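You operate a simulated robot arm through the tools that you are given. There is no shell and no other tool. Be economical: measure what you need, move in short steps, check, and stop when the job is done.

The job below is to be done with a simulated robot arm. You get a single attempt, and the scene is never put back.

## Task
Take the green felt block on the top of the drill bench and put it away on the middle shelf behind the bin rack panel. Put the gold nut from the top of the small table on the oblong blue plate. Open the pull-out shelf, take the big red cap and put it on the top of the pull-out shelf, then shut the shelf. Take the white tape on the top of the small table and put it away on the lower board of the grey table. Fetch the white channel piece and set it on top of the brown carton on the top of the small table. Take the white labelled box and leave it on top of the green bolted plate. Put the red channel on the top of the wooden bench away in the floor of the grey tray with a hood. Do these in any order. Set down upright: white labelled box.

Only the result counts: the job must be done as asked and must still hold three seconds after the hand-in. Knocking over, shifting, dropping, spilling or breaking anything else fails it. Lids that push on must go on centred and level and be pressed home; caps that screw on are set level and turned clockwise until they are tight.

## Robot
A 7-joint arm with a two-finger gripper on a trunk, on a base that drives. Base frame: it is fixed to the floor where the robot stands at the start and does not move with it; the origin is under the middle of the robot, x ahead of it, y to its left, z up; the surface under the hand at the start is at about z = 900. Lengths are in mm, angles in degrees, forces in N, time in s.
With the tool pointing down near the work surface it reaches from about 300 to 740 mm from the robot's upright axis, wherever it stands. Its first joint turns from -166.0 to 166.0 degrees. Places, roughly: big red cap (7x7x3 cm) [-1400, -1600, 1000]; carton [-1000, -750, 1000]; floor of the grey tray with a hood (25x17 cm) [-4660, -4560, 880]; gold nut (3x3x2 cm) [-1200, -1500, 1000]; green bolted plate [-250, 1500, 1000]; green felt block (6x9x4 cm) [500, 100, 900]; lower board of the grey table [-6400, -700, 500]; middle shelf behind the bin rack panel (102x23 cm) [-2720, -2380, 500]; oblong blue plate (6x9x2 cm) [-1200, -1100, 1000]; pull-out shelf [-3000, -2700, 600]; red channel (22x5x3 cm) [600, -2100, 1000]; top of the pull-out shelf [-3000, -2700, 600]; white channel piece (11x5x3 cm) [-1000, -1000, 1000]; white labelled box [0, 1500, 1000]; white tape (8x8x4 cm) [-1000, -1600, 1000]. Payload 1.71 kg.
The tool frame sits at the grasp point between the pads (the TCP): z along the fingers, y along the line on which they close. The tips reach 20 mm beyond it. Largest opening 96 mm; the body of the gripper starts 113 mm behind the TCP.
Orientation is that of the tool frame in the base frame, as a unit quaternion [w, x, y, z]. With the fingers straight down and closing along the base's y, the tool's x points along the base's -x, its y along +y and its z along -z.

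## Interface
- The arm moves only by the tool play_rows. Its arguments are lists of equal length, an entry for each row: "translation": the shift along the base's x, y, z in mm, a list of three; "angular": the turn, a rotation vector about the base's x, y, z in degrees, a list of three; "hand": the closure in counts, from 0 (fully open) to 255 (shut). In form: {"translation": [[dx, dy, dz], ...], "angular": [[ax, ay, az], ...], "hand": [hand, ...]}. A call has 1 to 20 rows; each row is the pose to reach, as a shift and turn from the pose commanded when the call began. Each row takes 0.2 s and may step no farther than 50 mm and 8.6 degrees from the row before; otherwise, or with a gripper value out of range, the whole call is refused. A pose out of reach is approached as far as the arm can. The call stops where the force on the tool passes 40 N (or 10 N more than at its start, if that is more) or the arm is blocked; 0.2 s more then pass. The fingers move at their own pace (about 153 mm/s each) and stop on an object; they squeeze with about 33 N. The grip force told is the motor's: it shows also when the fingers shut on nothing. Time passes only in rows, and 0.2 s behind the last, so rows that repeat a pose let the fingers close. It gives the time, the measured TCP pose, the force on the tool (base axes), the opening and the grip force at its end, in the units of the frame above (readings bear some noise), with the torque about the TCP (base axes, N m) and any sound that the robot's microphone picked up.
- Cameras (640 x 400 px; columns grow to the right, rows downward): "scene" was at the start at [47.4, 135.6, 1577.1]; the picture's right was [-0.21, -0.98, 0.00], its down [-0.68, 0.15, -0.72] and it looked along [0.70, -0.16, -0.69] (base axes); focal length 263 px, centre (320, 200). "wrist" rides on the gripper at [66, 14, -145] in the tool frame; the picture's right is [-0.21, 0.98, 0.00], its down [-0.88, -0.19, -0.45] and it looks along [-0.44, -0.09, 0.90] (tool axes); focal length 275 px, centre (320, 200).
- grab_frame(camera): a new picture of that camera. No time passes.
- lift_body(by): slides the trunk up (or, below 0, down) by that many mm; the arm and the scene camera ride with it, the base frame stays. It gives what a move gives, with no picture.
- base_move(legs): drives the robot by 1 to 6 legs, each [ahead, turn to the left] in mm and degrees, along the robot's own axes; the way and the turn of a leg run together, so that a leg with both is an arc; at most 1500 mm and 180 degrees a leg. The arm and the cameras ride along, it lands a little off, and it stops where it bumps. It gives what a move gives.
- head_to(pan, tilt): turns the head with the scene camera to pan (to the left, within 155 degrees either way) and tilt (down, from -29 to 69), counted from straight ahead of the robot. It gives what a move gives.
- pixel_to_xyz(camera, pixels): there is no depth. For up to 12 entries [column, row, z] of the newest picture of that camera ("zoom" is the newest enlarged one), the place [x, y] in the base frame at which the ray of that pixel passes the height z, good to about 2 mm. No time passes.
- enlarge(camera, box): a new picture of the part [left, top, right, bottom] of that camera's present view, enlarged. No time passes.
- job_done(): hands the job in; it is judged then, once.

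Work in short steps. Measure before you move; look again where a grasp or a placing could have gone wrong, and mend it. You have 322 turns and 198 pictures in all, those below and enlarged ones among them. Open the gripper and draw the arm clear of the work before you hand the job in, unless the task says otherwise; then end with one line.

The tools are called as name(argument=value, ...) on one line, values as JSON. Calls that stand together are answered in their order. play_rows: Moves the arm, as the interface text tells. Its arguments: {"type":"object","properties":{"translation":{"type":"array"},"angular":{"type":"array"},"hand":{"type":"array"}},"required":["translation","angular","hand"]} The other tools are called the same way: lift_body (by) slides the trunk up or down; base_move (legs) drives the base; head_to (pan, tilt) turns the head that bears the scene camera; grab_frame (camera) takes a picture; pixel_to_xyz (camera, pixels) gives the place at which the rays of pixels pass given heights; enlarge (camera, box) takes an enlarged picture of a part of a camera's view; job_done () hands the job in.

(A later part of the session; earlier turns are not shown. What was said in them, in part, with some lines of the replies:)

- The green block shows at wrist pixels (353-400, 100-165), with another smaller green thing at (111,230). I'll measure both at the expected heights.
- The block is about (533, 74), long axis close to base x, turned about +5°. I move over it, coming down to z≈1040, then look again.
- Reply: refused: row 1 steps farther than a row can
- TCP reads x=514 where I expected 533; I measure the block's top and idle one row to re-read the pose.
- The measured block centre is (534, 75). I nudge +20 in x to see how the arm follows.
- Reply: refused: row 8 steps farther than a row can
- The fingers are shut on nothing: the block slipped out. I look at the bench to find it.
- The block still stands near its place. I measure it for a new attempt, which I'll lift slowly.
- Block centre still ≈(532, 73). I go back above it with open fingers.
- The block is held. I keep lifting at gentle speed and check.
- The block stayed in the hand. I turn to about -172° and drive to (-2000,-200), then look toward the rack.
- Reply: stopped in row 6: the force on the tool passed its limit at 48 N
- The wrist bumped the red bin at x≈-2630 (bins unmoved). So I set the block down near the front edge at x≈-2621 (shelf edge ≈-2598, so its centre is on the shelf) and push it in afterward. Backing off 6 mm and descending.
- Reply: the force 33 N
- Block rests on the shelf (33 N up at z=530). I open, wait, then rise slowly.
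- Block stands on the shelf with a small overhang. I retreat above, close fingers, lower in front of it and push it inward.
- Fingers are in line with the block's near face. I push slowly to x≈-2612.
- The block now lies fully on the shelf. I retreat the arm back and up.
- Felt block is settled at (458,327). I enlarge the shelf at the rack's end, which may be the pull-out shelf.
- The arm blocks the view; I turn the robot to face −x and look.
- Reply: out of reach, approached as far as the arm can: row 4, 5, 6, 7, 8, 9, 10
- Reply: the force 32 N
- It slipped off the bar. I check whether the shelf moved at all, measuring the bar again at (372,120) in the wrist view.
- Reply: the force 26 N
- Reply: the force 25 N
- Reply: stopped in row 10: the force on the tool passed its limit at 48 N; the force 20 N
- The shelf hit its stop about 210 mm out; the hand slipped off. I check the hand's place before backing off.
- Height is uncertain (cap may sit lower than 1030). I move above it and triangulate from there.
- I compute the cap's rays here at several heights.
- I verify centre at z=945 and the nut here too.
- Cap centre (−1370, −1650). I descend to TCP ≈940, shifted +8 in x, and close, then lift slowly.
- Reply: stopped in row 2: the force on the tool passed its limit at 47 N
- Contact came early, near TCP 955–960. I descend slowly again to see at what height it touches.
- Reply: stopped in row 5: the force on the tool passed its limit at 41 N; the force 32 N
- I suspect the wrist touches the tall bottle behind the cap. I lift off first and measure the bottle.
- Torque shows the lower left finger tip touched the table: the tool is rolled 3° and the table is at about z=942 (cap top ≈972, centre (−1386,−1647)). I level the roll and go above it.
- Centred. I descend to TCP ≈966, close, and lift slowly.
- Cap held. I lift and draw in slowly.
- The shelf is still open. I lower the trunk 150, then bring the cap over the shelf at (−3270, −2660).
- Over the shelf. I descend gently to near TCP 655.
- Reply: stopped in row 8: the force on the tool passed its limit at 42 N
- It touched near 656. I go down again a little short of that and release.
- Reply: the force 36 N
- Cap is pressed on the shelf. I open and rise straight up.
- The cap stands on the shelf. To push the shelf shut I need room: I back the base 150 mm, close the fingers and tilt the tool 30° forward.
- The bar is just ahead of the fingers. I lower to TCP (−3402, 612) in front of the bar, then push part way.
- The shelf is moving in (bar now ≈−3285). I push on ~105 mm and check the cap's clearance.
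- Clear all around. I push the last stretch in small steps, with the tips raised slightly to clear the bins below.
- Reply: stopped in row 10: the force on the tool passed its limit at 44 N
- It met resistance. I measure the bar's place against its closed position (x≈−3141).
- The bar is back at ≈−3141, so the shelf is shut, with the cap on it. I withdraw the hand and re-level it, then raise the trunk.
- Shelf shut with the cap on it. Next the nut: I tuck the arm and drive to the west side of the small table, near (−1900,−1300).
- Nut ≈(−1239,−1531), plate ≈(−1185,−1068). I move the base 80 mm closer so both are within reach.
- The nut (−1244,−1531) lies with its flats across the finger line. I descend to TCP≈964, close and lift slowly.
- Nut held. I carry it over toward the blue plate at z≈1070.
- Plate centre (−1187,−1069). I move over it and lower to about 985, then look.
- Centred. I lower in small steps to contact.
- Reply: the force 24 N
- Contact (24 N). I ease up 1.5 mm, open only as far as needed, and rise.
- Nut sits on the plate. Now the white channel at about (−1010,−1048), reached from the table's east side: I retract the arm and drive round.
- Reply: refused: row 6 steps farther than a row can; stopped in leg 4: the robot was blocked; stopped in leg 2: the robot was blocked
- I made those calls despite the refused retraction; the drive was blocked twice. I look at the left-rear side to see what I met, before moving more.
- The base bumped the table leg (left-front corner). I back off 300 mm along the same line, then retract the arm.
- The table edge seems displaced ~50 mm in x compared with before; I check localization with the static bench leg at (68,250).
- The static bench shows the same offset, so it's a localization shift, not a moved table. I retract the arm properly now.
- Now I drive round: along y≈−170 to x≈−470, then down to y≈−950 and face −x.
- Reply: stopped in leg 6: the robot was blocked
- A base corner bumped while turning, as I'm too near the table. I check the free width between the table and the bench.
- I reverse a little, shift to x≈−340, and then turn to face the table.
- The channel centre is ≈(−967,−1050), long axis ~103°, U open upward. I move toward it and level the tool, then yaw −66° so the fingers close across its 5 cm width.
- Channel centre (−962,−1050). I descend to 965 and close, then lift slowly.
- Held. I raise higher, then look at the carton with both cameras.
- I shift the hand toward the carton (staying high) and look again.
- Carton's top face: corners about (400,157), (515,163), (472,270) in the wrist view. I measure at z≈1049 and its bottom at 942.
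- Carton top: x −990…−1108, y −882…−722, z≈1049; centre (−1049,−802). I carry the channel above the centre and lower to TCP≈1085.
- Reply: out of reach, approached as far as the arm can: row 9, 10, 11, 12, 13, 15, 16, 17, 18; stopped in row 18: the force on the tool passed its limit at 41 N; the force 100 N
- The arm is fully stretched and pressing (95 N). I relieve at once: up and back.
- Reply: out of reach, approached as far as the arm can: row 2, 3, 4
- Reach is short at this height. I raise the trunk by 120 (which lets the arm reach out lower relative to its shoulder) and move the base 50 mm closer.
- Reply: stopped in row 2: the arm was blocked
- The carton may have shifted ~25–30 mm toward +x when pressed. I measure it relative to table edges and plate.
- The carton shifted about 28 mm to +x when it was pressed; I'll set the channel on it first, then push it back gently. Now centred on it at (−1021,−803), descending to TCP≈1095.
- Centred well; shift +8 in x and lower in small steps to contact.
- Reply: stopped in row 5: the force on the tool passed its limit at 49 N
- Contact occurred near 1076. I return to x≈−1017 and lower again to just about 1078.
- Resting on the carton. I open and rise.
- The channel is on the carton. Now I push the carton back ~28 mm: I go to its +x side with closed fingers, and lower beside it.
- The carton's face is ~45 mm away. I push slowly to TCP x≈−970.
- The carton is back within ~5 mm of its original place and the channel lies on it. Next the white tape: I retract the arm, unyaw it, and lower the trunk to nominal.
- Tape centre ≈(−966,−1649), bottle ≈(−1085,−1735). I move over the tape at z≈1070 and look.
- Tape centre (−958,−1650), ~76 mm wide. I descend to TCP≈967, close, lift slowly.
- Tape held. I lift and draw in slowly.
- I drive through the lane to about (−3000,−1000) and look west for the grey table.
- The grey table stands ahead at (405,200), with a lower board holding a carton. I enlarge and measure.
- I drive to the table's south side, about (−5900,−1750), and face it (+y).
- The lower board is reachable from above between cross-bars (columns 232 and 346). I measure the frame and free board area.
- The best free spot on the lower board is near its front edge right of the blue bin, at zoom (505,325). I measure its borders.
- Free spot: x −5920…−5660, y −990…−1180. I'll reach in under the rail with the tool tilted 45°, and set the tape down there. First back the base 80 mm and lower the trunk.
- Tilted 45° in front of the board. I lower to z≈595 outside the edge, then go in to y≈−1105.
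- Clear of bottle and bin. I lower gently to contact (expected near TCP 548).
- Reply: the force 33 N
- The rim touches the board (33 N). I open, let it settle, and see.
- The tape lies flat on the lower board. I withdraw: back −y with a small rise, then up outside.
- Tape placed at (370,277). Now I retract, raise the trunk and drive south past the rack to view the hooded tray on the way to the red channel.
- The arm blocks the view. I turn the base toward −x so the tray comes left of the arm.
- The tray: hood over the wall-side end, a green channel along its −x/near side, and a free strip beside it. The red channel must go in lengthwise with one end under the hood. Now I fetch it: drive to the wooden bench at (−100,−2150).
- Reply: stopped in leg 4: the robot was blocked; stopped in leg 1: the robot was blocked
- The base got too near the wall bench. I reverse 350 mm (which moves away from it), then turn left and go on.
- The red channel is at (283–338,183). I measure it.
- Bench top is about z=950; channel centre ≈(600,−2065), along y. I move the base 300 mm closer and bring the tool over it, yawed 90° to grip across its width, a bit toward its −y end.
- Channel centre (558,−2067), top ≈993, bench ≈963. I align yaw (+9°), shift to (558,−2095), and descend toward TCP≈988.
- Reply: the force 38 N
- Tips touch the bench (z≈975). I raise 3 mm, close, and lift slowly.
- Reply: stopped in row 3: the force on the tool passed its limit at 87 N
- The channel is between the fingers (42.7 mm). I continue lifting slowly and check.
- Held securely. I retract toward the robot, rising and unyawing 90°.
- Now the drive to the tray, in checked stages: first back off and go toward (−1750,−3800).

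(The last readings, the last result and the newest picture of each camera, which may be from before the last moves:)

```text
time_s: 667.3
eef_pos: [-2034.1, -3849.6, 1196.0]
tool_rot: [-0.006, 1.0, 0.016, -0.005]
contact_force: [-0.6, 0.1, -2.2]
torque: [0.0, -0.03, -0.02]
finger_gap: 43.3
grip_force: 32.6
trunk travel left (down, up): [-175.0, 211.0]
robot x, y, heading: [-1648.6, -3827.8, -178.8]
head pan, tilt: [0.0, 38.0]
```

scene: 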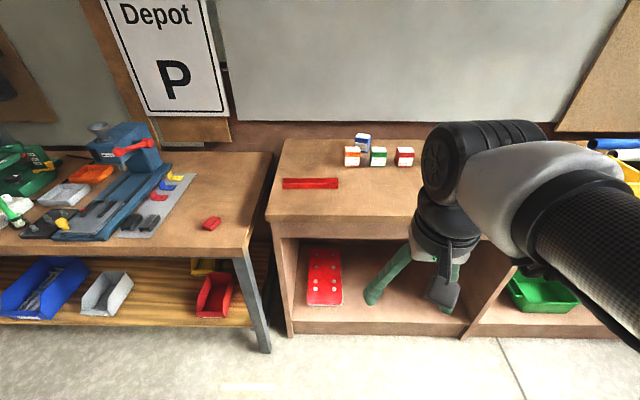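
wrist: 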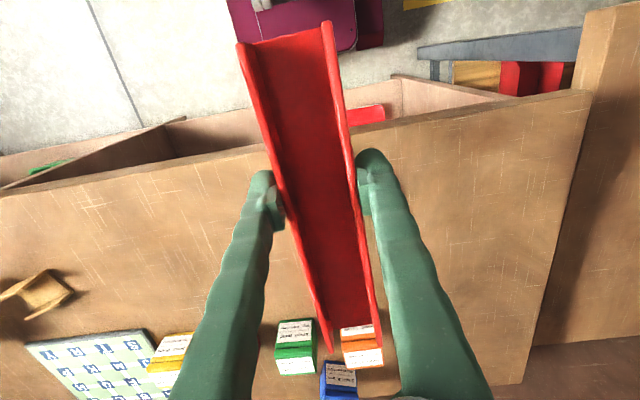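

Good heading. I drive on west 2990 mm and turn left to face the wall bench (−y).

base_move(legs=[[1500, 0], [1480, 0], [0, 88]])

head_to(pan=5, tilt=45)

grab_frame(camera="scene")

```text
time_s: 687.0
eef_pos: [-4596.6, -4227.5, 1201.5]
tool_rot: [0.005, 0.713, 0.701, -0.013]
contact_force: [-1.4, 0.3, -1.4]
torque: [0.07, -0.02, 0.01]
finger_gap: 43.2
grip_force: 32.9
trunk travel left (down, up): [-175.0, 211.0]
robot x, y, heading: [-4604.8, -3857.3, -91.3]
head pan, tilt: [0.0, 38.0]
```

```text
time_s: 687.7
eef_pos: [-4596.2, -4213.4, 1205.1]
tool_rot: [0.008, 0.712, 0.702, -0.016]
contact_force: [-0.7, -0.6, -2.8]
torque: [0.13, 0.02, -0.01]
finger_gap: 43.1
grip_force: 33.1
trunk travel left (down, up): [-175.0, 211.0]
robot x, y, heading: [-4607.9, -3853.6, -91.5]
head pan, tilt: [5.0, 45.0]
```

```text
47 pictures are left
```

scene: 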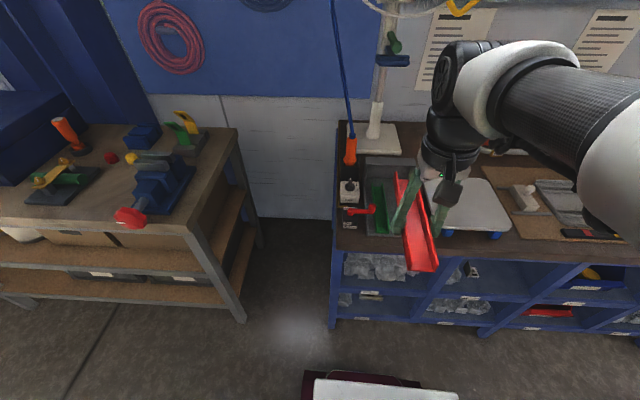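

enlarge(camera="scene", box=[320, 130, 480, 260])

grab_frame(camera="wrist")

```text
3.08 times, centred on (400, 195) of scene
```

zoom: 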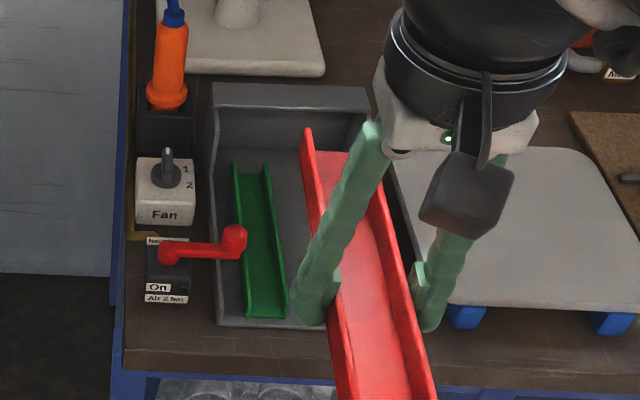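

```text
45 pictures are left
```

wrist: 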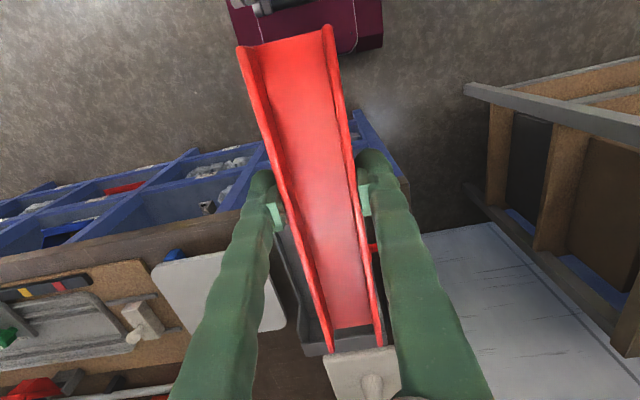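

pixel_to_xyz(camera="scene", pixels=[[368.2, 235.6, 885], [365.2, 224, 920], [366, 158, 960], [416, 159, 960], [366.5, 180, 940], [386, 186, 885], [388, 233, 885], [377, 233, 885], [401, 236, 885]])

```text
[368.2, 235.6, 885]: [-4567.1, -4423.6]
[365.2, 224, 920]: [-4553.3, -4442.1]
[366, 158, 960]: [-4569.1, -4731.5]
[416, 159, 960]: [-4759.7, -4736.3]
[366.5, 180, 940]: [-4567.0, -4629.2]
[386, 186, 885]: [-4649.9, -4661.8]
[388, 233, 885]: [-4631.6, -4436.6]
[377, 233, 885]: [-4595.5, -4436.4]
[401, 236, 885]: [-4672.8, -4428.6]
```

I swing the hand aside (−x) to see the whole tray.

play_rows(translation=[[-8, 0, 0], [-22, 0, 0], [-40, 0, 0], [-60, 0, 0], [-82, 0, 0], [-104, 0, 0], [-126, 0, 0], [-148, 0, 0], [-170, 0, 0], [-192, 0, 0], [-212, 0, 0], [-228, 0, 0], [-236, 0, 0]], angular=[[0, 0, 0], [0, 0, 0], [0, 0, 0], [0, 0, 0], [0, 0, 0], [0, 0, 0], [0, 0, 0], [0, 0, 0], [0, 0, 0], [0, 0, 0], [0, 0, 0], [0, 0, 0], [0, 0, 0]], hand=[255, 255, 255, 255, 255, 255, 255, 255, 255, 255, 255, 255, 255])

enlarge(camera="scene", box=[330, 140, 450, 250])

```text
time_s: 690.5
eef_pos: [-4833.9, -4206.5, 1207.0]
tool_rot: [0.01, 0.712, 0.702, -0.019]
contact_force: [0.1, 0.2, -2.7]
torque: [0.02, 0.01, 0.0]
finger_gap: 42.9
grip_force: 33.5
trunk travel left (down, up): [-175.0, 211.0]
robot x, y, heading: [-4605.7, -3856.6, -91.1]
head pan, tilt: [5.0, 45.0]
```

```text
3.64 times, centred on (390, 195) of scene
```

zoom: 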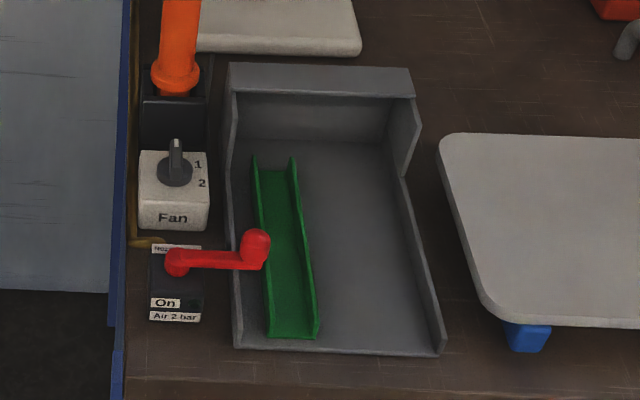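

pixel_to_xyz(camera="scene", pixels=[[368, 234.8, 880], [420.8, 236.8, 880], [389.2, 232.9, 880], [369.4, 178.5, 880], [407.9, 179.3, 880], [366.6, 166.2, 960], [416.1, 166.7, 960], [366, 158, 960], [422, 233, 910], [383, 183, 885], [389, 228, 905]])

```text
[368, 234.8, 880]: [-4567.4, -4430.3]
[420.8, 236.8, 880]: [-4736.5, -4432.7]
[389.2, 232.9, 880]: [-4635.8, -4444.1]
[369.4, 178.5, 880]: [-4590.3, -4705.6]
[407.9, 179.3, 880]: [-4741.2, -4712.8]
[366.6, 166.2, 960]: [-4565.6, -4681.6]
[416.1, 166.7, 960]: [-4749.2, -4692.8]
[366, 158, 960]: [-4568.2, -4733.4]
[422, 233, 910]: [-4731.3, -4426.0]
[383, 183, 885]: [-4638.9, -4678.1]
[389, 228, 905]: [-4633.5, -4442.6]
```

The tray floor spans x −4568…−4737, y −4431…−4685; the free strip beside the green channel is x −4636…−4736. I carry the red channel above it: TCP (−4686,−4505), z≈1060, levelled.

play_rows(translation=[[4, -8, 0], [12, -22, 0], [22, -40, -4], [34, -60, -10], [46, -82, -18], [58, -104, -28], [70, -126, -38], [82, -148, -50], [94, -170, -62], [106, -192, -74], [118, -214, -86], [128, -236, -98], [136, -256, -110], [142, -274, -122], [147, -288, -132], [148, -297, -140], [148, -299, -145]], angular=[[0.3, 0, 0], [0.6, 0, 0], [1, 0, 0], [1.4, 0, 0], [1.8, 0, 0], [2.3, 0, 0], [2.3, 0, 0], [2.3, 0, 0], [2.3, 0, 0], [2.3, 0, 0], [2.3, 0, 0], [2.3, 0, 0], [2.3, 0, 0], [2.3, 0, 0], [2.3, 0, 0], [2.3, 0, 0], [2.3, 0, 0]], hand=[255, 255, 255, 255, 255, 255, 255, 255, 255, 255, 255, 255, 255, 255, 255, 255, 255])

grab_frame(camera="wrist")

enlarge(camera="scene", box=[330, 130, 480, 260])

```text
time_s: 694.1
eef_pos: [-4684.4, -4505.7, 1062.5]
tool_rot: [-0.005, 0.713, 0.701, -0.005]
contact_force: [0.5, 0.1, -1.6]
torque: [0.05, 0.02, -0.02]
finger_gap: 43.0
grip_force: 32.6
trunk travel left (down, up): [-175.0, 211.0]
robot x, y, heading: [-4606.4, -3857.1, -91.6]
head pan, tilt: [5.0, 45.0]
```

```text
43 pictures are left
```

wrist: 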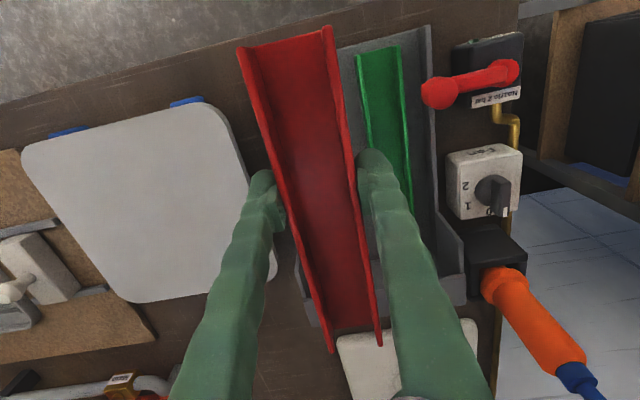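

```text
3.08 times, centred on (405, 195) of scene
```

zoom: 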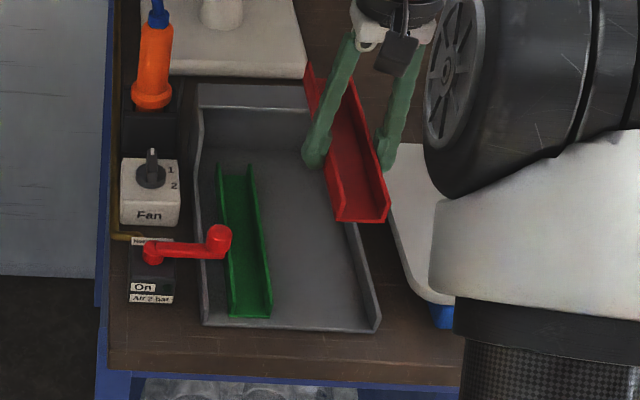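

pixel_to_xyz(camera="wrist", pixels=[[359, 57, 908], [398, 48, 908], [343, 50, 880], [430, 28, 905], [297, 262, 915], [309, 318, 970], [462, 285, 970], [238, 50, 1065], [328, 28, 1065], [380, 345, 1065]])

```text
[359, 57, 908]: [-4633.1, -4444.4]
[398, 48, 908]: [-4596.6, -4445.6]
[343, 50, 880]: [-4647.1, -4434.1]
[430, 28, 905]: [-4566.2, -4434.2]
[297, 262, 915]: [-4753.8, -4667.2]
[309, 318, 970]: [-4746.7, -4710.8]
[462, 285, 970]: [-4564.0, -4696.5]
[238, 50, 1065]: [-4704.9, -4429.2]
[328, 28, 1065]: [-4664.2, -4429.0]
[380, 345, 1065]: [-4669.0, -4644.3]
```

All consistent; channel ends y −4429…−4644, centred in the strip. I shift −13 in y and descend to ≈912.

play_rows(translation=[[0, -4, -10], [0, -8, -25], [0, -12, -42], [0, -13, -60], [0, -13, -78], [0, -13, -95], [0, -13, -110], [0, -13, -123], [0, -13, -134], [0, -13, -142], [0, -13, -148], [0, -13, -150]], angular=[[0, 0, 0], [0, 0, 0], [0, 0, 0], [0, 0, 0], [0, 0, 0], [0, 0, 0], [0, 0, 0], [0, 0, 0], [0, 0, 0], [0, 0, 0], [0, 0, 0], [0, 0, 0]], hand=[255, 255, 255, 255, 255, 255, 255, 255, 255, 255, 255, 255])

grab_frame(camera="wrist")

```text
time_s: 696.7
eef_pos: [-4686.1, -4519.7, 911.2]
tool_rot: [-0.006, 0.712, 0.702, -0.004]
contact_force: [0.3, -0.8, -1.8]
torque: [0.08, 0.01, -0.01]
finger_gap: 42.9
grip_force: 33.1
trunk travel left (down, up): [-175.0, 211.0]
robot x, y, heading: [-4602.3, -3856.7, -91.3]
head pan, tilt: [5.0, 45.0]
```

```text
41 pictures are left
```

wrist: 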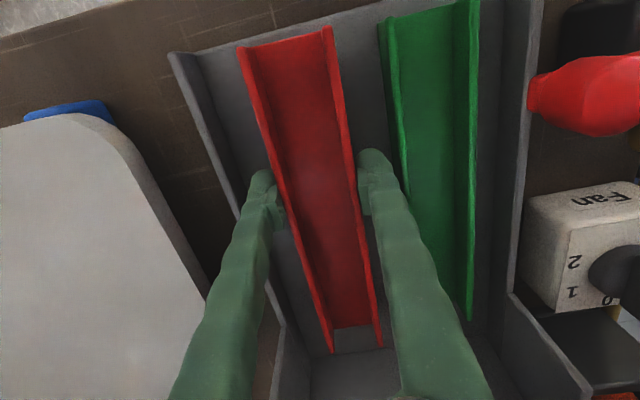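

Inside the tray with clearance on both sides. I lower in small steps to contact.

play_rows(translation=[[0, 0, -2], [0, 0, -4], [0, 0, -6], [0, 0, -8]], angular=[[0, 0, 0], [0, 0, 0], [0, 0, 0], [0, 0, 0]], hand=[255, 255, 255, 255])

```text
time_s: 697.7
eef_pos: [-4684.8, -4518.9, 903.5]
tool_rot: [-0.006, 0.712, 0.702, -0.004]
contact_force: [-0.9, 0.7, -2.5]
torque: [0.05, -0.02, 0.02]
finger_gap: 43.0
grip_force: 33.4
trunk travel left (down, up): [-175.0, 211.0]
robot x, y, heading: [-4603.0, -3857.9, -91.4]
head pan, tilt: [5.0, 45.0]
```

play_rows(translation=[[0, 0, -2], [0, 0, -3], [0, 0, -4], [0, 0, -5]], angular=[[0, 0, 0], [0, 0, 0], [0, 0, 0], [0, 0, 0]], hand=[255, 255, 255, 255])

```text
time_s: 698.7
eef_pos: [-4684.9, -4519.0, 898.9]
tool_rot: [-0.005, 0.712, 0.702, -0.004]
contact_force: [-0.6, -0.8, -0.5]
torque: [-0.03, -0.04, 0.01]
finger_gap: 43.1
grip_force: 32.9
trunk travel left (down, up): [-175.0, 211.0]
robot x, y, heading: [-4608.2, -3855.9, -91.5]
head pan, tilt: [5.0, 45.0]
```

Its weight seems to be just taken up (−0.5 N). One more small step down.

play_rows(translation=[[0, 0, -1], [0, 0, -2], [0, 0, -3]], angular=[[0, 0, 0], [0, 0, 0], [0, 0, 0]], hand=[255, 255, 255])

```text
time_s: 699.5
eef_pos: [-4684.4, -4519.3, 896.7]
tool_rot: [-0.005, 0.713, 0.701, -0.005]
contact_force: [0.9, 1.5, 7.1]
torque: [-1.02, -0.14, 0.04]
finger_gap: 43.2
grip_force: 33.0
trunk travel left (down, up): [-175.0, 211.0]
robot x, y, heading: [-4603.2, -3854.4, -91.4]
head pan, tilt: [5.0, 45.0]
```

Far end touches; I release with a small opening and rise.

play_rows(translation=[[0, 0, 0], [0, 0, 0], [0, 0, 0], [0, 0, 10], [0, 0, 28], [0, 0, 60], [0, 0, 100], [0, 20, 145], [0, 40, 190]], angular=[[0, 0, 0], [0, 0, 0], [0, 0, 0], [0, 0, 0], [0, 0, 0], [0, 0, 0], [0, 0, 0], [0, 0, 0], [0, 0, 0]], hand=[110, 110, 110, 110, 110, 110, 110, 110, 110])

grab_frame(camera="wrist")

```text
time_s: 701.5
eef_pos: [-4686.2, -4478.6, 1087.5]
tool_rot: [-0.005, 0.713, 0.702, -0.006]
contact_force: [-0.3, 1.0, 0.5]
torque: [0.0, 0.02, 0.01]
finger_gap: 54.5
grip_force: 0.0
trunk travel left (down, up): [-175.0, 211.0]
robot x, y, heading: [-4603.4, -3858.1, -91.4]
head pan, tilt: [5.0, 45.0]
```

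```text
40 pictures are left
```

wrist: 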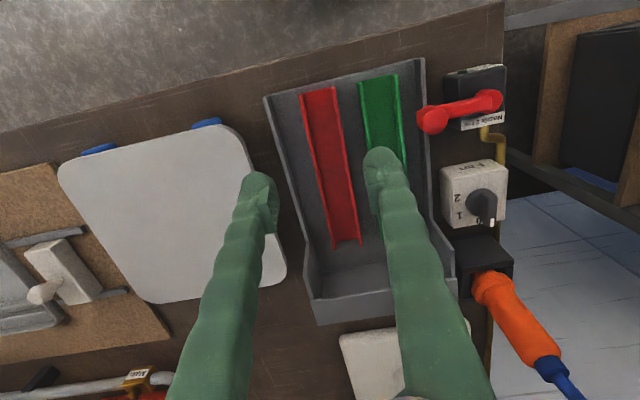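

The red channel lies in the tray. Last: the white labelled box. I retract and start the drive north in checked stages.

play_rows(translation=[[5, 40, 10], [12, 80, 20], [20, 120, 35], [30, 160, 50], [40, 200, 70], [50, 240, 90]], angular=[[0, 0, 0], [0, 0, 0], [0, 0, 0], [0, 0, 0], [0, 0, 0], [0, 0, 0]], hand=[0, 0, 0, 0, 0, 0])

enlarge(camera="scene", box=[330, 140, 450, 250])

base_move(legs=[[0, 93], [720, 0], [0, 90]])

```text
time_s: 702.9
eef_pos: [-4634.0, -4236.8, 1177.0]
tool_rot: [-0.004, 0.713, 0.701, -0.006]
contact_force: [-0.2, 0.4, -0.1]
torque: [-0.09, 0.03, -0.02]
finger_gap: 96.1
grip_force: 0.0
trunk travel left (down, up): [-175.0, 211.0]
robot x, y, heading: [-4605.3, -3852.9, -91.6]
head pan, tilt: [5.0, 45.0]
```

```text
3.64 times, centred on (390, 195) of scene
```

zoom: 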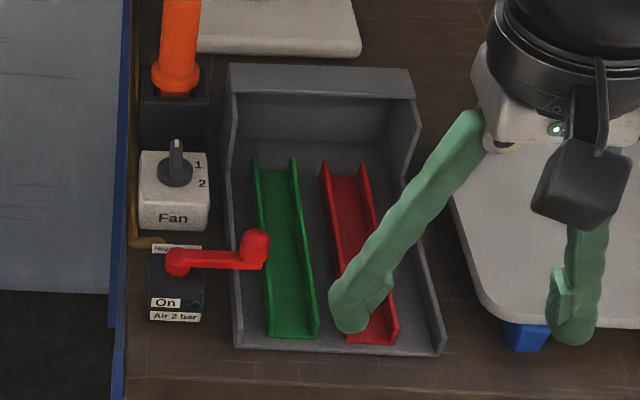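

```text
time_s: 716.4
eef_pos: [-3878.8, -3453.9, 1175.1]
tool_rot: [-0.005, 0.72, -0.694, 0.004]
contact_force: [-0.1, 0.6, -0.4]
torque: [-0.03, 0.04, -0.01]
finger_gap: 96.2
grip_force: 0.1
trunk travel left (down, up): [-175.0, 211.0]
robot x, y, heading: [-3881.5, -3838.8, 91.4]
head pan, tilt: [5.0, 45.0]
```

Channel fully in the tray. Driving on north to y≈−1050 and turning to heading ~24°.

base_move(legs=[[1500, 0], [1270, 0], [0, -67]])

```text
time_s: 734.3
eef_pos: [-3591.4, -941.8, 1181.2]
tool_rot: [0.009, -0.191, 0.981, -0.006]
contact_force: [-0.2, -0.3, -0.6]
torque: [0.01, 0.01, -0.01]
finger_gap: 95.9
grip_force: 0.1
trunk travel left (down, up): [-175.0, 211.0]
robot x, y, heading: [-3941.8, -1062.0, 21.3]
head pan, tilt: [5.0, 45.0]
```

base_move(legs=[[0, 3], [1500, 0], [850, 0], [0, -20]])

```text
time_s: 748.5
eef_pos: [-1428.2, -50.0, 1188.6]
tool_rot: [0.015, -0.048, 0.999, -0.006]
contact_force: [-0.6, -0.7, 0.3]
torque: [-0.01, -0.02, 0.02]
finger_gap: 95.7
grip_force: 0.1
trunk travel left (down, up): [-175.0, 211.0]
robot x, y, heading: [-1775.6, -62.1, 4.8]
head pan, tilt: [5.0, 45.0]
```

base_move(legs=[[1500, 0], [150, 0], [0, 86]])

head_to(pan=0, tilt=28)

grab_frame(camera="scene")

```text
time_s: 761.8
eef_pos: [-145.4, 409.5, 1191.9]
tool_rot: [-0.021, 0.723, -0.69, -0.012]
contact_force: [0.6, -0.3, -0.4]
torque: [0.03, -0.03, -0.03]
finger_gap: 95.6
grip_force: 0.0
trunk travel left (down, up): [-175.0, 211.0]
robot x, y, heading: [-150.3, 76.6, 92.1]
head pan, tilt: [5.0, 45.0]
```

```text
time_s: 762.6
eef_pos: [-145.6, 396.8, 1194.4]
tool_rot: [-0.024, 0.724, -0.69, -0.016]
contact_force: [-0.4, 0.7, -0.5]
torque: [-0.03, -0.03, 0.02]
finger_gap: 96.1
grip_force: 0.1
trunk travel left (down, up): [-175.0, 211.0]
robot x, y, heading: [-147.4, 79.1, 92.4]
head pan, tilt: [0.0, 28.0]
```

```text
38 pictures are left
```

scene: 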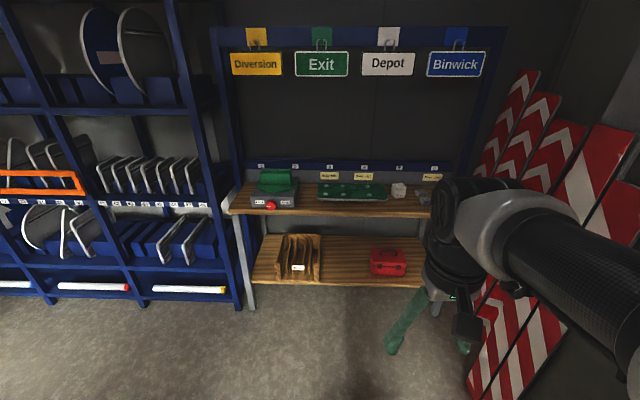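

enlarge(camera="scene", box=[230, 150, 450, 230])

pixel_to_xyz(camera="scene", pixels=[[330, 216, 900], [330, 216, 950], [399, 190, 960], [352, 192, 920], [250, 308, 0], [433, 315, 0]])

```text
2.91 times, centred on (340, 190) of scene
```

zoom: 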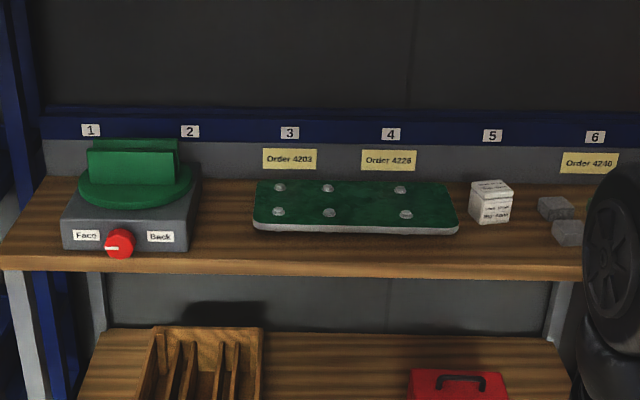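

```text
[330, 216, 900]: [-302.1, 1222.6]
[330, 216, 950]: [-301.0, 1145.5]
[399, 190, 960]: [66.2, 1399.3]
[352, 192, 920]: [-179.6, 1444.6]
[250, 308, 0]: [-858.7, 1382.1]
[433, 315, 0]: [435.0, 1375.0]
```

Bench is at about z≈825, front y≈1350. The box sits right of the plate; the widest bolt-free area on the plate is between its 2nd and 3rd bolt columns. I drive closer to (−80, 880).

base_move(legs=[[0, -7], [800, 0], [0, 5]])

head_to(pan=0, tilt=45)

grab_frame(camera="scene")

grab_frame(camera="wrist")

```text
time_s: 768.4
eef_pos: [-60.4, 1198.3, 1197.0]
tool_rot: [0.026, -0.707, 0.707, 0.016]
contact_force: [-0.4, -0.6, 0.0]
torque: [0.01, 0.03, -0.02]
finger_gap: 95.8
grip_force: 0.0
trunk travel left (down, up): [-175.0, 211.0]
robot x, y, heading: [-77.8, 885.0, 89.8]
head pan, tilt: [0.0, 28.0]
```

```text
time_s: 769.2
eef_pos: [-60.4, 1189.8, 1199.1]
tool_rot: [-0.029, 0.708, -0.706, -0.019]
contact_force: [0.2, -0.1, -0.1]
torque: [-0.09, -0.01, 0.0]
finger_gap: 96.3
grip_force: 0.1
trunk travel left (down, up): [-175.0, 211.0]
robot x, y, heading: [-74.7, 885.1, 89.7]
head pan, tilt: [0.0, 45.0]
```

```text
36 pictures are left
```

scene: 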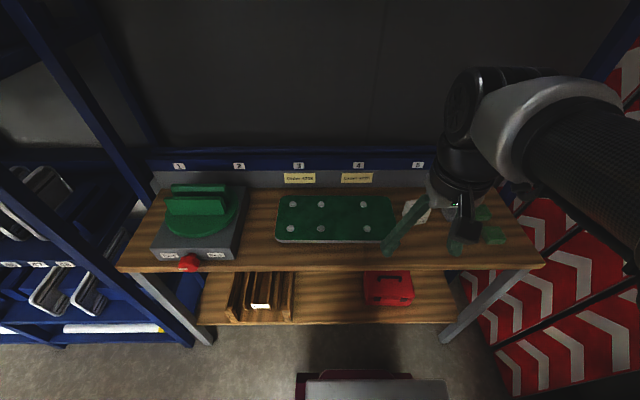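

```text
35 pictures are left
```

wrist: 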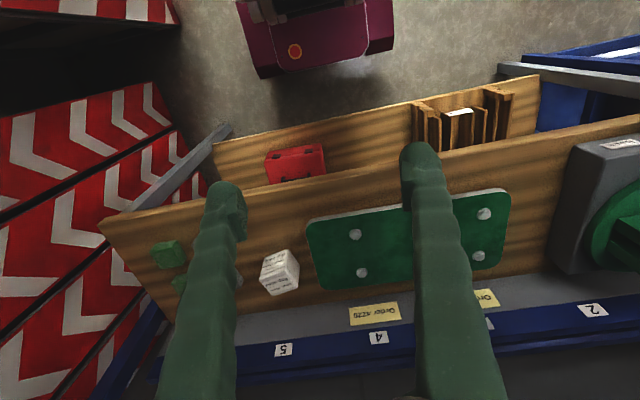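

pixel_to_xyz(camera="wrist", pixels=[[280, 263, 890], [280, 263, 870], [280, 263, 850], [280, 292, 830], [357, 234, 850], [362, 272, 850], [355, 330, 830], [280, 200, 830]])

pixel_to_xyz(camera="scene", pixels=[[368, 229, 850], [364, 205, 850], [336, 241, 840], [330, 268, 820], [417, 203, 870], [321, 229, 850], [321, 204, 850], [290, 229, 850]])

enlarge(camera="wrist", box=[230, 180, 420, 310])

```text
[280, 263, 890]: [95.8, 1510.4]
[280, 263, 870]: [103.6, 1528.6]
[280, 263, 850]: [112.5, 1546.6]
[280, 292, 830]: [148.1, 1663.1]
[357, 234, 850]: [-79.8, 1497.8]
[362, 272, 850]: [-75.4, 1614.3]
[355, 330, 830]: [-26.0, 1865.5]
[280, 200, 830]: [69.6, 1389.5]
```

```text
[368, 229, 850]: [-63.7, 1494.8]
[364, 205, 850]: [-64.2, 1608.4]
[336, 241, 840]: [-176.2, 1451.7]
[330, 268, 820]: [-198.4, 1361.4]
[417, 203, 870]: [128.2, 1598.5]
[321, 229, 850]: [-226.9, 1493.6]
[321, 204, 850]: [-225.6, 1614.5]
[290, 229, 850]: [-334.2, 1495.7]
```

```text
3.08 times, centred on (325, 245) of wrist
```

zoom: 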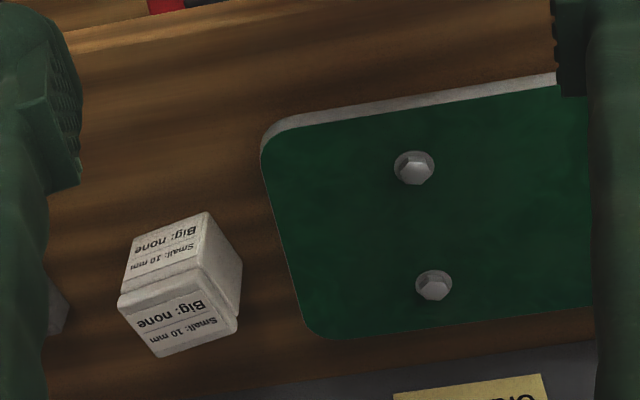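

Bolts are consistent at z≈850: columns x≈−64, −226; rows y≈1495, 1610. Free place on the plate: (−145,1552). Now I bring the hand near the box for a closer look.

play_rows(translation=[[20, 40, -5], [40, 80, -15], [60, 120, -35], [80, 160, -60], [100, 195, -85], [120, 230, -110], [140, 260, -130], [155, 285, -150], [160, 295, -165], [160, 295, -165]], angular=[[-0.5, 0, 0], [-1, 0, 0], [-1.5, 0, 0], [-2, 0, 0], [-2.5, 0, 0], [-3, 0, 0], [-3.5, 0, 0], [-3.9, 0, 0], [-3.9, 0, 0], [-3.9, 0, 0]], hand=[0, 0, 0, 0, 0, 0, 0, 0, 0, 0])

grab_frame(camera="wrist")

```text
refused: row 4 steps farther than a row can; nothing moved
```

```text
33 pictures are left
```

wrist: 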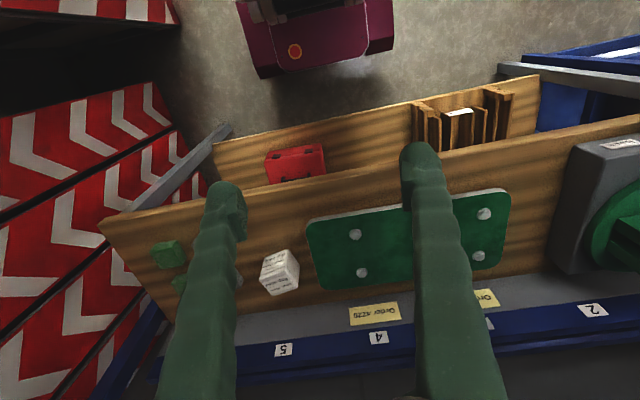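

Refused for step size; I repeat with finer rows.

play_rows(translation=[[18, 36, -5], [36, 72, -12], [54, 108, -25], [72, 142, -42], [90, 174, -60], [106, 204, -80], [120, 232, -100], [134, 256, -120], [146, 276, -140], [156, 290, -158], [160, 295, -165], [160, 295, -165]], angular=[[-0.5, 0, 0], [-1, 0, 0], [-1.5, 0, 0], [-2, 0, 0], [-2.5, 0, 0], [-3, 0, 0], [-3.5, 0, 0], [-3.9, 0, 0], [-3.9, 0, 0], [-3.9, 0, 0], [-3.9, 0, 0], [-3.9, 0, 0]], hand=[0, 0, 0, 0, 0, 0, 0, 0, 0, 0, 0, 0])

grab_frame(camera="wrist")

```text
time_s: 771.8
eef_pos: [99.9, 1475.2, 1034.3]
tool_rot: [-0.007, 0.708, -0.707, 0.002]
contact_force: [0.4, 0.3, -0.2]
torque: [-0.03, -0.02, -0.03]
finger_gap: 95.8
grip_force: 0.1
trunk travel left (down, up): [-175.0, 211.0]
robot x, y, heading: [-77.8, 883.1, 89.7]
head pan, tilt: [0.0, 45.0]
```

```text
32 pictures are left
```

wrist: 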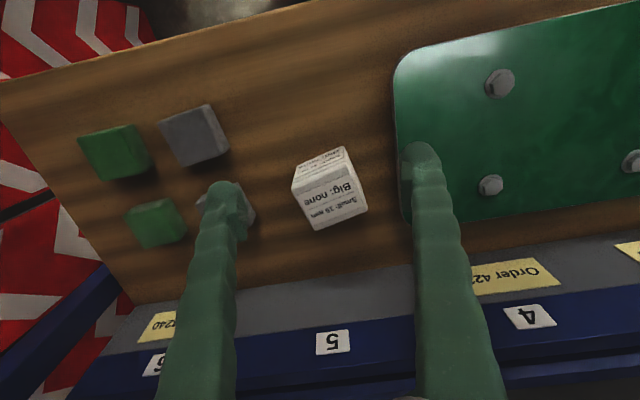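

enlarge(camera="wrist", box=[190, 120, 410, 250])

pixel_to_xyz(camera="wrist", pixels=[[292, 190, 875], [353, 167, 875], [368, 209, 875], [313, 230, 875], [297, 168, 825], [345, 147, 825], [255, 215, 850], [228, 150, 850], [490, 185, 850], [500, 83, 850]])

```text
2.91 times, centred on (300, 185) of wrist
```

zoom: 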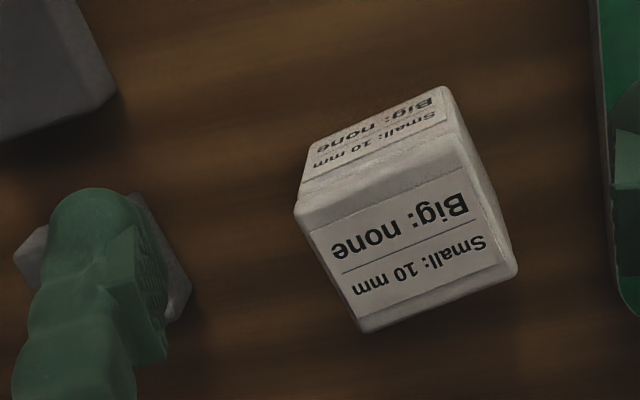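

```text
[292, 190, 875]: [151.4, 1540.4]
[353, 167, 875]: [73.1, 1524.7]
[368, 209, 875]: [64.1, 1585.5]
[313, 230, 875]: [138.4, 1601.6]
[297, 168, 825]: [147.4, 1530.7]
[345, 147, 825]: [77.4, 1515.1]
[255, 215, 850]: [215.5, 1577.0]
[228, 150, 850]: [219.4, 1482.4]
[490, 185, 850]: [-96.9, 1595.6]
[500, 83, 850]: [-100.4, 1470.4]
```

Re-triangulated: bolt heads z≈898, bench ≈873; the box is ~62×48×70 mm at (103,1530), yawed ~11°. Free plate spot: (−147,1515). I align and go down to z≈985 above the box, then look.

play_rows(translation=[[1, 18, -10], [2, 38, -25], [3, 55, -45], [3, 55, -50]], angular=[[0, 0, 4], [0, 0, 8], [0, 0, 11.4], [0, 0, 11.4]], hand=[20, 20, 20, 20])

grab_frame(camera="wrist")

```text
time_s: 772.8
eef_pos: [102.9, 1532.5, 986.4]
tool_rot: [-0.009, 0.774, -0.633, 0.001]
contact_force: [0.3, 0.4, -0.2]
torque: [0.02, 0.02, 0.02]
finger_gap: 88.3
grip_force: 0.2
trunk travel left (down, up): [-175.0, 211.0]
robot x, y, heading: [-79.7, 888.2, 89.9]
head pan, tilt: [0.0, 45.0]
```

```text
30 pictures are left
```

wrist: 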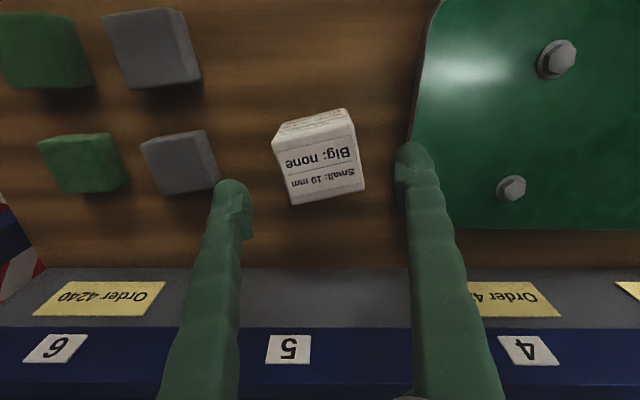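

pixel_to_xyz(camera="wrist", pixels=[[322, 168, 943], [322, 168, 930], [275, 150, 943], [357, 130, 943], [218, 182, 880], [210, 132, 905], [417, 150, 885], [555, 60, 898], [511, 188, 898]])

```text
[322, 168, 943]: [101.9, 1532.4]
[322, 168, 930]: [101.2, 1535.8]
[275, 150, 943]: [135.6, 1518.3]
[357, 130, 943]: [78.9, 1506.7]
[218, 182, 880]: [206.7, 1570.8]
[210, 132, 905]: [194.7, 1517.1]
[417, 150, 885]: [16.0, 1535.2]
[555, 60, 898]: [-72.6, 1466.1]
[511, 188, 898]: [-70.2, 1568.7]
```

Box centre (102,1532) confirmed; bolts (−72,1466) and (−70,1569). I descend to TCP≈906, close, lift slowly.

play_rows(translation=[[0, 0, -20], [0, 0, -45], [0, 0, -65], [0, 0, -78], [0, 0, -80], [0, 0, -80], [0, 0, -80], [0, 0, -80], [0, 0, -80], [0, 0, -76], [0, 0, -70], [0, 0, -61], [0, 0, -50], [0, 0, -38], [0, 0, -25], [0, 0, -12], [0, 0, 0]], angular=[[0, 0, 0], [0, 0, 0], [0, 0, 0], [0, 0, 0], [0, 0, 0], [0, 0, 0], [0, 0, 0], [0, 0, 0], [0, 0, 0], [0, 0, 0], [0, 0, 0], [0, 0, 0], [0, 0, 0], [0, 0, 0], [0, 0, 0], [0, 0, 0], [0, 0, 0]], hand=[20, 20, 20, 20, 20, 255, 255, 255, 255, 255, 255, 255, 255, 255, 255, 255, 255])

grab_frame(camera="wrist")

```text
time_s: 776.4
eef_pos: [102.3, 1529.7, 984.5]
tool_rot: [-0.007, 0.774, -0.633, 0.002]
contact_force: [0.1, 0.2, -1.7]
torque: [0.0, -0.02, 0.03]
finger_gap: 71.5
grip_force: 32.8
trunk travel left (down, up): [-175.0, 211.0]
robot x, y, heading: [-81.9, 884.3, 89.2]
head pan, tilt: [0.0, 45.0]
```

```text
29 pictures are left
```

wrist: 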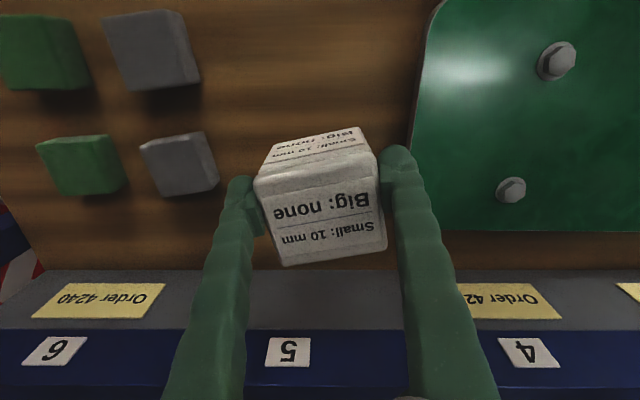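

Held (71 mm). I raise to z≈1040, carry it over the plate's free area (−147, 1508), turning it square, then look.

play_rows(translation=[[0, 0, 8], [0, 0, 20], [0, 0, 34], [-4, 0, 48], [-14, -1, 56], [-28, -2, 60], [-46, -4, 60], [-66, -6, 60], [-88, -8, 60], [-110, -10, 60], [-132, -12, 60], [-154, -14, 60], [-176, -16, 60], [-198, -18, 60], [-218, -19, 60], [-234, -20, 60], [-244, -21, 60], [-249, -22, 60]], angular=[[0, 0, 0], [0, 0, 0], [0, 0, 0], [0, 0, 0], [0, 0, -1], [0, 0, -2], [0, 0, -3], [0, 0, -4], [0, 0, -5], [0, 0, -6], [0, 0, -7], [0, 0, -8], [0, 0, -9], [0, 0, -10], [0, 0, -11], [0, 0, -11], [0, 0, -11], [0, 0, -11]], hand=[255, 255, 255, 255, 255, 255, 255, 255, 255, 255, 255, 255, 255, 255, 255, 255, 255, 255])

grab_frame(camera="wrist")

enlarge(camera="scene", box=[240, 130, 460, 290])

```text
time_s: 780.2
eef_pos: [-146.9, 1508.4, 1045.5]
tool_rot: [-0.007, 0.71, -0.704, 0.002]
contact_force: [0.3, -0.2, -1.6]
torque: [-0.02, 0.02, -0.01]
finger_gap: 71.0
grip_force: 33.2
trunk travel left (down, up): [-175.0, 211.0]
robot x, y, heading: [-79.2, 884.5, 89.6]
head pan, tilt: [0.0, 45.0]
```

```text
28 pictures are left
```

wrist: 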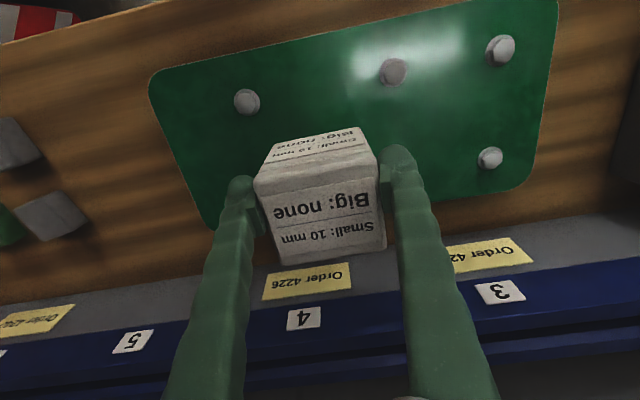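

```text
2.50 times, centred on (350, 210) of scene
```

zoom: 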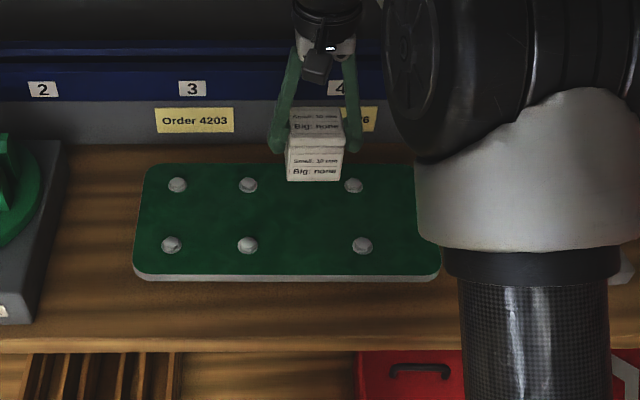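

pixel_to_xyz(camera="wrist", pixels=[[246, 102, 893], [392, 72, 893], [502, 50, 893], [490, 158, 893], [246, 102, 870], [392, 72, 870], [155, 75, 885]])

pixel_to_xyz(camera="scene", pixels=[[309, 224, 893], [355, 224, 893], [309, 200, 893], [351, 200, 893], [345, 238, 885]])

```text
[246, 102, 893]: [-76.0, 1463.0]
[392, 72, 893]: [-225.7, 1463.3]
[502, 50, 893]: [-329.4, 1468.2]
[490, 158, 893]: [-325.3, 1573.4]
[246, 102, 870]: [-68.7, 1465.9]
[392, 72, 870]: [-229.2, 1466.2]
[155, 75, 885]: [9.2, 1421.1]
```

```text
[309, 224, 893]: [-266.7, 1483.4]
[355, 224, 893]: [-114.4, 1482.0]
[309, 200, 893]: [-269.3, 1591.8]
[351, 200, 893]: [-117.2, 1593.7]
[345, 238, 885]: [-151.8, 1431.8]
```

Target spot confirmed: between bolt columns x −75 and −227 (mid −150), y≈1515. I descend to ≈955, then in small steps.

play_rows(translation=[[-1, 0, -10], [-2, 0, -25], [-3, 0, -42], [-3, 0, -58], [-3, 0, -72], [-3, 0, -84], [-3, 0, -92], [-3, 0, -98], [-3, 0, -103], [-3, 0, -107], [-3, 0, -111]], angular=[[0, 0, 0], [0, 0, 0], [0, 0, 0], [0, 0, 0], [0, 0, 0], [0, 0, 0], [0, 0, 0], [0, 0, 0], [0, 0, 0], [0, 0, 0], [0, 0, 0]], hand=[255, 255, 255, 255, 255, 255, 255, 255, 255, 255, 255])

enlarge(camera="scene", box=[270, 150, 430, 260])

```text
time_s: 782.3
eef_pos: [-149.4, 1494.0, 957.1]
tool_rot: [-0.016, 0.71, -0.704, -0.007]
contact_force: [0.5, -0.8, -2.7]
torque: [0.01, -0.02, 0.0]
finger_gap: 71.3
grip_force: 33.2
trunk travel left (down, up): [-175.0, 211.0]
robot x, y, heading: [-78.9, 888.7, 89.7]
head pan, tilt: [0.0, 45.0]
stopped in row 10: the force on the tool passed its limit at 44 N (the readings are from after the stop); the commanded pose is now the measured one
```

```text
3.64 times, centred on (350, 205) of scene
```

zoom: 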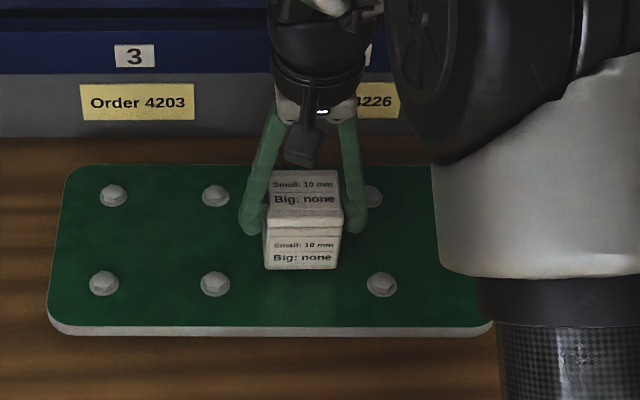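

Contact came near 943; the arm rebounded 14 mm up. I level and lower again gently to about 944.

play_rows(translation=[[0, 4, -2], [0, 8, -5], [0, 10, -8], [0, 10, -10], [0, 10, -11], [0, 10, -12]], angular=[[-0.6, 0, 0], [-1.2, 0, 0], [-1.6, 0, 0], [-1.6, 0, 0], [-1.6, 0, 0], [-1.6, 0, 0]], hand=[255, 255, 255, 255, 255, 255])

```text
time_s: 783.8
eef_pos: [-149.1, 1491.6, 957.2]
tool_rot: [-0.012, 0.71, -0.704, -0.005]
contact_force: [-0.7, -0.7, -2.2]
torque: [0.03, 0.01, 0.05]
finger_gap: 70.9
grip_force: 32.9
trunk travel left (down, up): [-175.0, 211.0]
robot x, y, heading: [-78.2, 883.3, 89.5]
head pan, tilt: [0.0, 45.0]
stopped in row 6: the force on the tool passed its limit at 41 N (the readings are from after the stop); the commanded pose is now the measured one
```

play_rows(translation=[[0, 4, -2], [0, 9, -4], [0, 12, -6], [0, 12, -8]], angular=[[-0.4, 0, 0], [-0.8, 0, 0], [-1.2, 0, 0], [-1.2, 0, 0]], hand=[255, 255, 255, 255])

enlarge(camera="scene", box=[270, 150, 430, 260])

```text
time_s: 784.8
eef_pos: [-148.5, 1506.0, 949.7]
tool_rot: [-0.006, 0.711, -0.704, 0.002]
contact_force: [1.0, -0.5, 8.1]
torque: [0.32, -0.11, -0.01]
finger_gap: 71.1
grip_force: 33.3
trunk travel left (down, up): [-175.0, 211.0]
robot x, y, heading: [-76.3, 886.8, 89.6]
head pan, tilt: [0.0, 45.0]
```

```text
3.64 times, centred on (350, 205) of scene
```

zoom: 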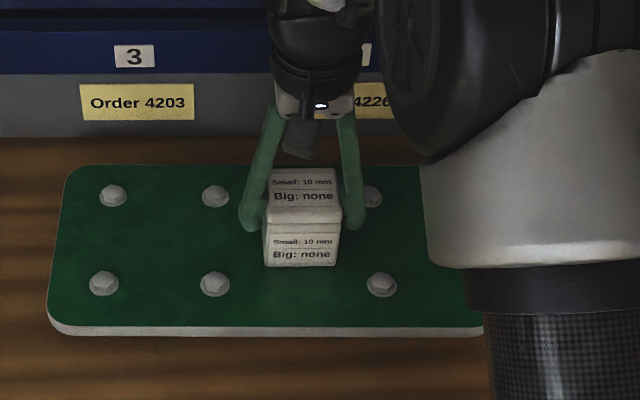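

Resting (≈10 N). I open and rise straight up.

play_rows(translation=[[0, 0, 0], [0, 0, 0], [0, 0, 0], [0, 0, 12], [0, 0, 32], [0, 0, 65], [0, 0, 100]], angular=[[0, 0, 0], [0, 0, 0], [0, 0, 0], [0, 0, 0], [0, 0, 0], [0, 0, 0], [0, 0, 0]], hand=[20, 20, 20, 20, 20, 20, 20])

grab_frame(camera="wrist")

enlarge(camera="scene", box=[270, 150, 430, 260])

```text
time_s: 786.4
eef_pos: [-149.8, 1506.4, 1048.6]
tool_rot: [-0.006, 0.71, -0.704, 0.003]
contact_force: [0.5, 0.0, 0.3]
torque: [0.0, 0.02, 0.0]
finger_gap: 88.5
grip_force: 0.0
trunk travel left (down, up): [-175.0, 211.0]
robot x, y, heading: [-76.0, 884.0, 89.7]
head pan, tilt: [0.0, 45.0]
```

```text
24 pictures are left
```

wrist: 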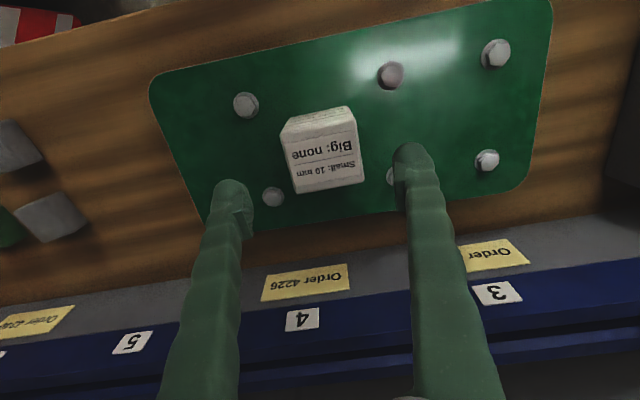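

```text
3.64 times, centred on (350, 205) of scene
```

zoom: 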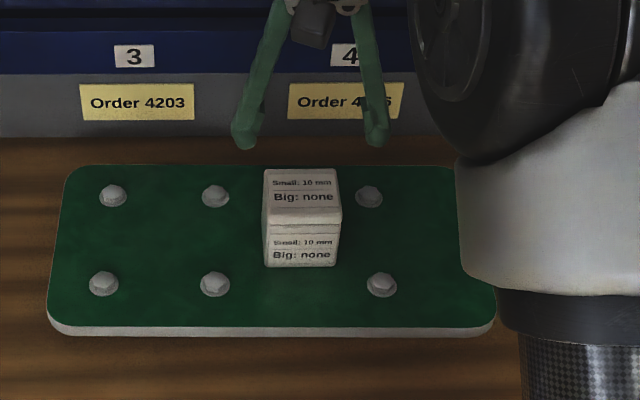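

The box stands upright and level on the plate. I draw the arm clear before handing in.

play_rows(translation=[[5, -35, 25], [15, -75, 45], [25, -115, 65], [35, -155, 85], [45, -195, 100], [55, -235, 115]], angular=[[0, 0, 0], [0, 0, 0], [0, 0, 0], [0, 0, 0], [0, 0, 0], [0, 0, 0]], hand=[0, 0, 0, 0, 0, 0])

base_move(legs=[[-300, 0]])

head_to(pan=140, tilt=25)

grab_frame(camera="scene")

```text
time_s: 787.8
eef_pos: [-92.8, 1270.2, 1161.0]
tool_rot: [-0.006, 0.71, -0.704, 0.003]
contact_force: [0.0, 0.0, 0.5]
torque: [0.04, 0.01, 0.0]
finger_gap: 96.1
grip_force: 0.0
trunk travel left (down, up): [-175.0, 211.0]
robot x, y, heading: [-82.9, 886.6, 89.7]
head pan, tilt: [0.0, 45.0]
```

```text
time_s: 789.9
eef_pos: [-93.3, 966.1, 1162.2]
tool_rot: [-0.006, 0.711, -0.703, 0.0]
contact_force: [-0.7, 0.3, 0.0]
torque: [-0.08, -0.01, 0.01]
finger_gap: 95.9
grip_force: 0.0
trunk travel left (down, up): [-175.0, 211.0]
robot x, y, heading: [-80.4, 583.4, 89.5]
head pan, tilt: [0.0, 45.0]
```

```text
time_s: 792.2
eef_pos: [-94.0, 983.7, 1155.0]
tool_rot: [-0.003, 0.711, -0.703, 0.006]
contact_force: [0.9, -0.2, -0.5]
torque: [0.08, 0.01, 0.03]
finger_gap: 96.1
grip_force: 0.1
trunk travel left (down, up): [-175.0, 211.0]
robot x, y, heading: [-77.2, 585.1, 89.9]
head pan, tilt: [140.0, 25.0]
```

```text
22 pictures are left
```

scene: 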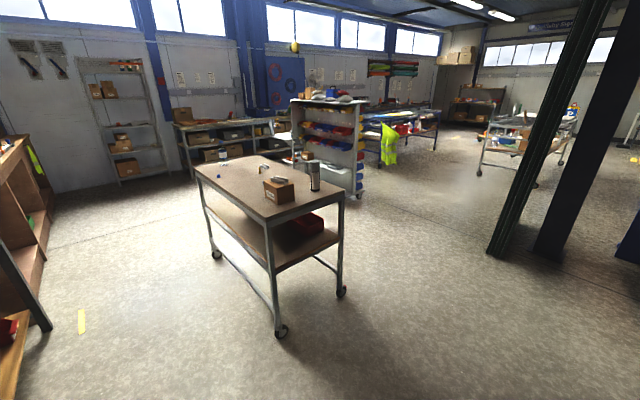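

The small table looks undisturbed: channel on the carton, can and bottle standing. I zoom once to confirm the nut and channel.

enlarge(camera="scene", box=[190, 140, 350, 220])

```text
4.00 times, centred on (270, 180) of scene
```

zoom: 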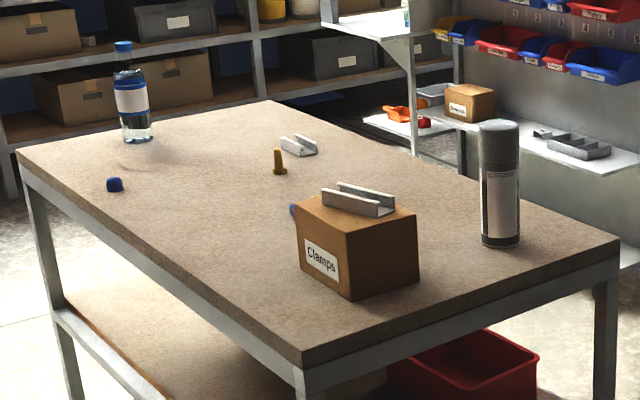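

Everything visible is in place; I hand the job in.

job_done()

```text
The job is handed in.
```

I did all seven parts of the job and handed it in with the gripper open and the arm clear. While I was setting down the white channel piece I pressed the brown carton about 28 mm out of place. I pushed it back to within about 5 mm. The robot's base also bumped the small table and the benches a few times, and nothing I could see had moved.
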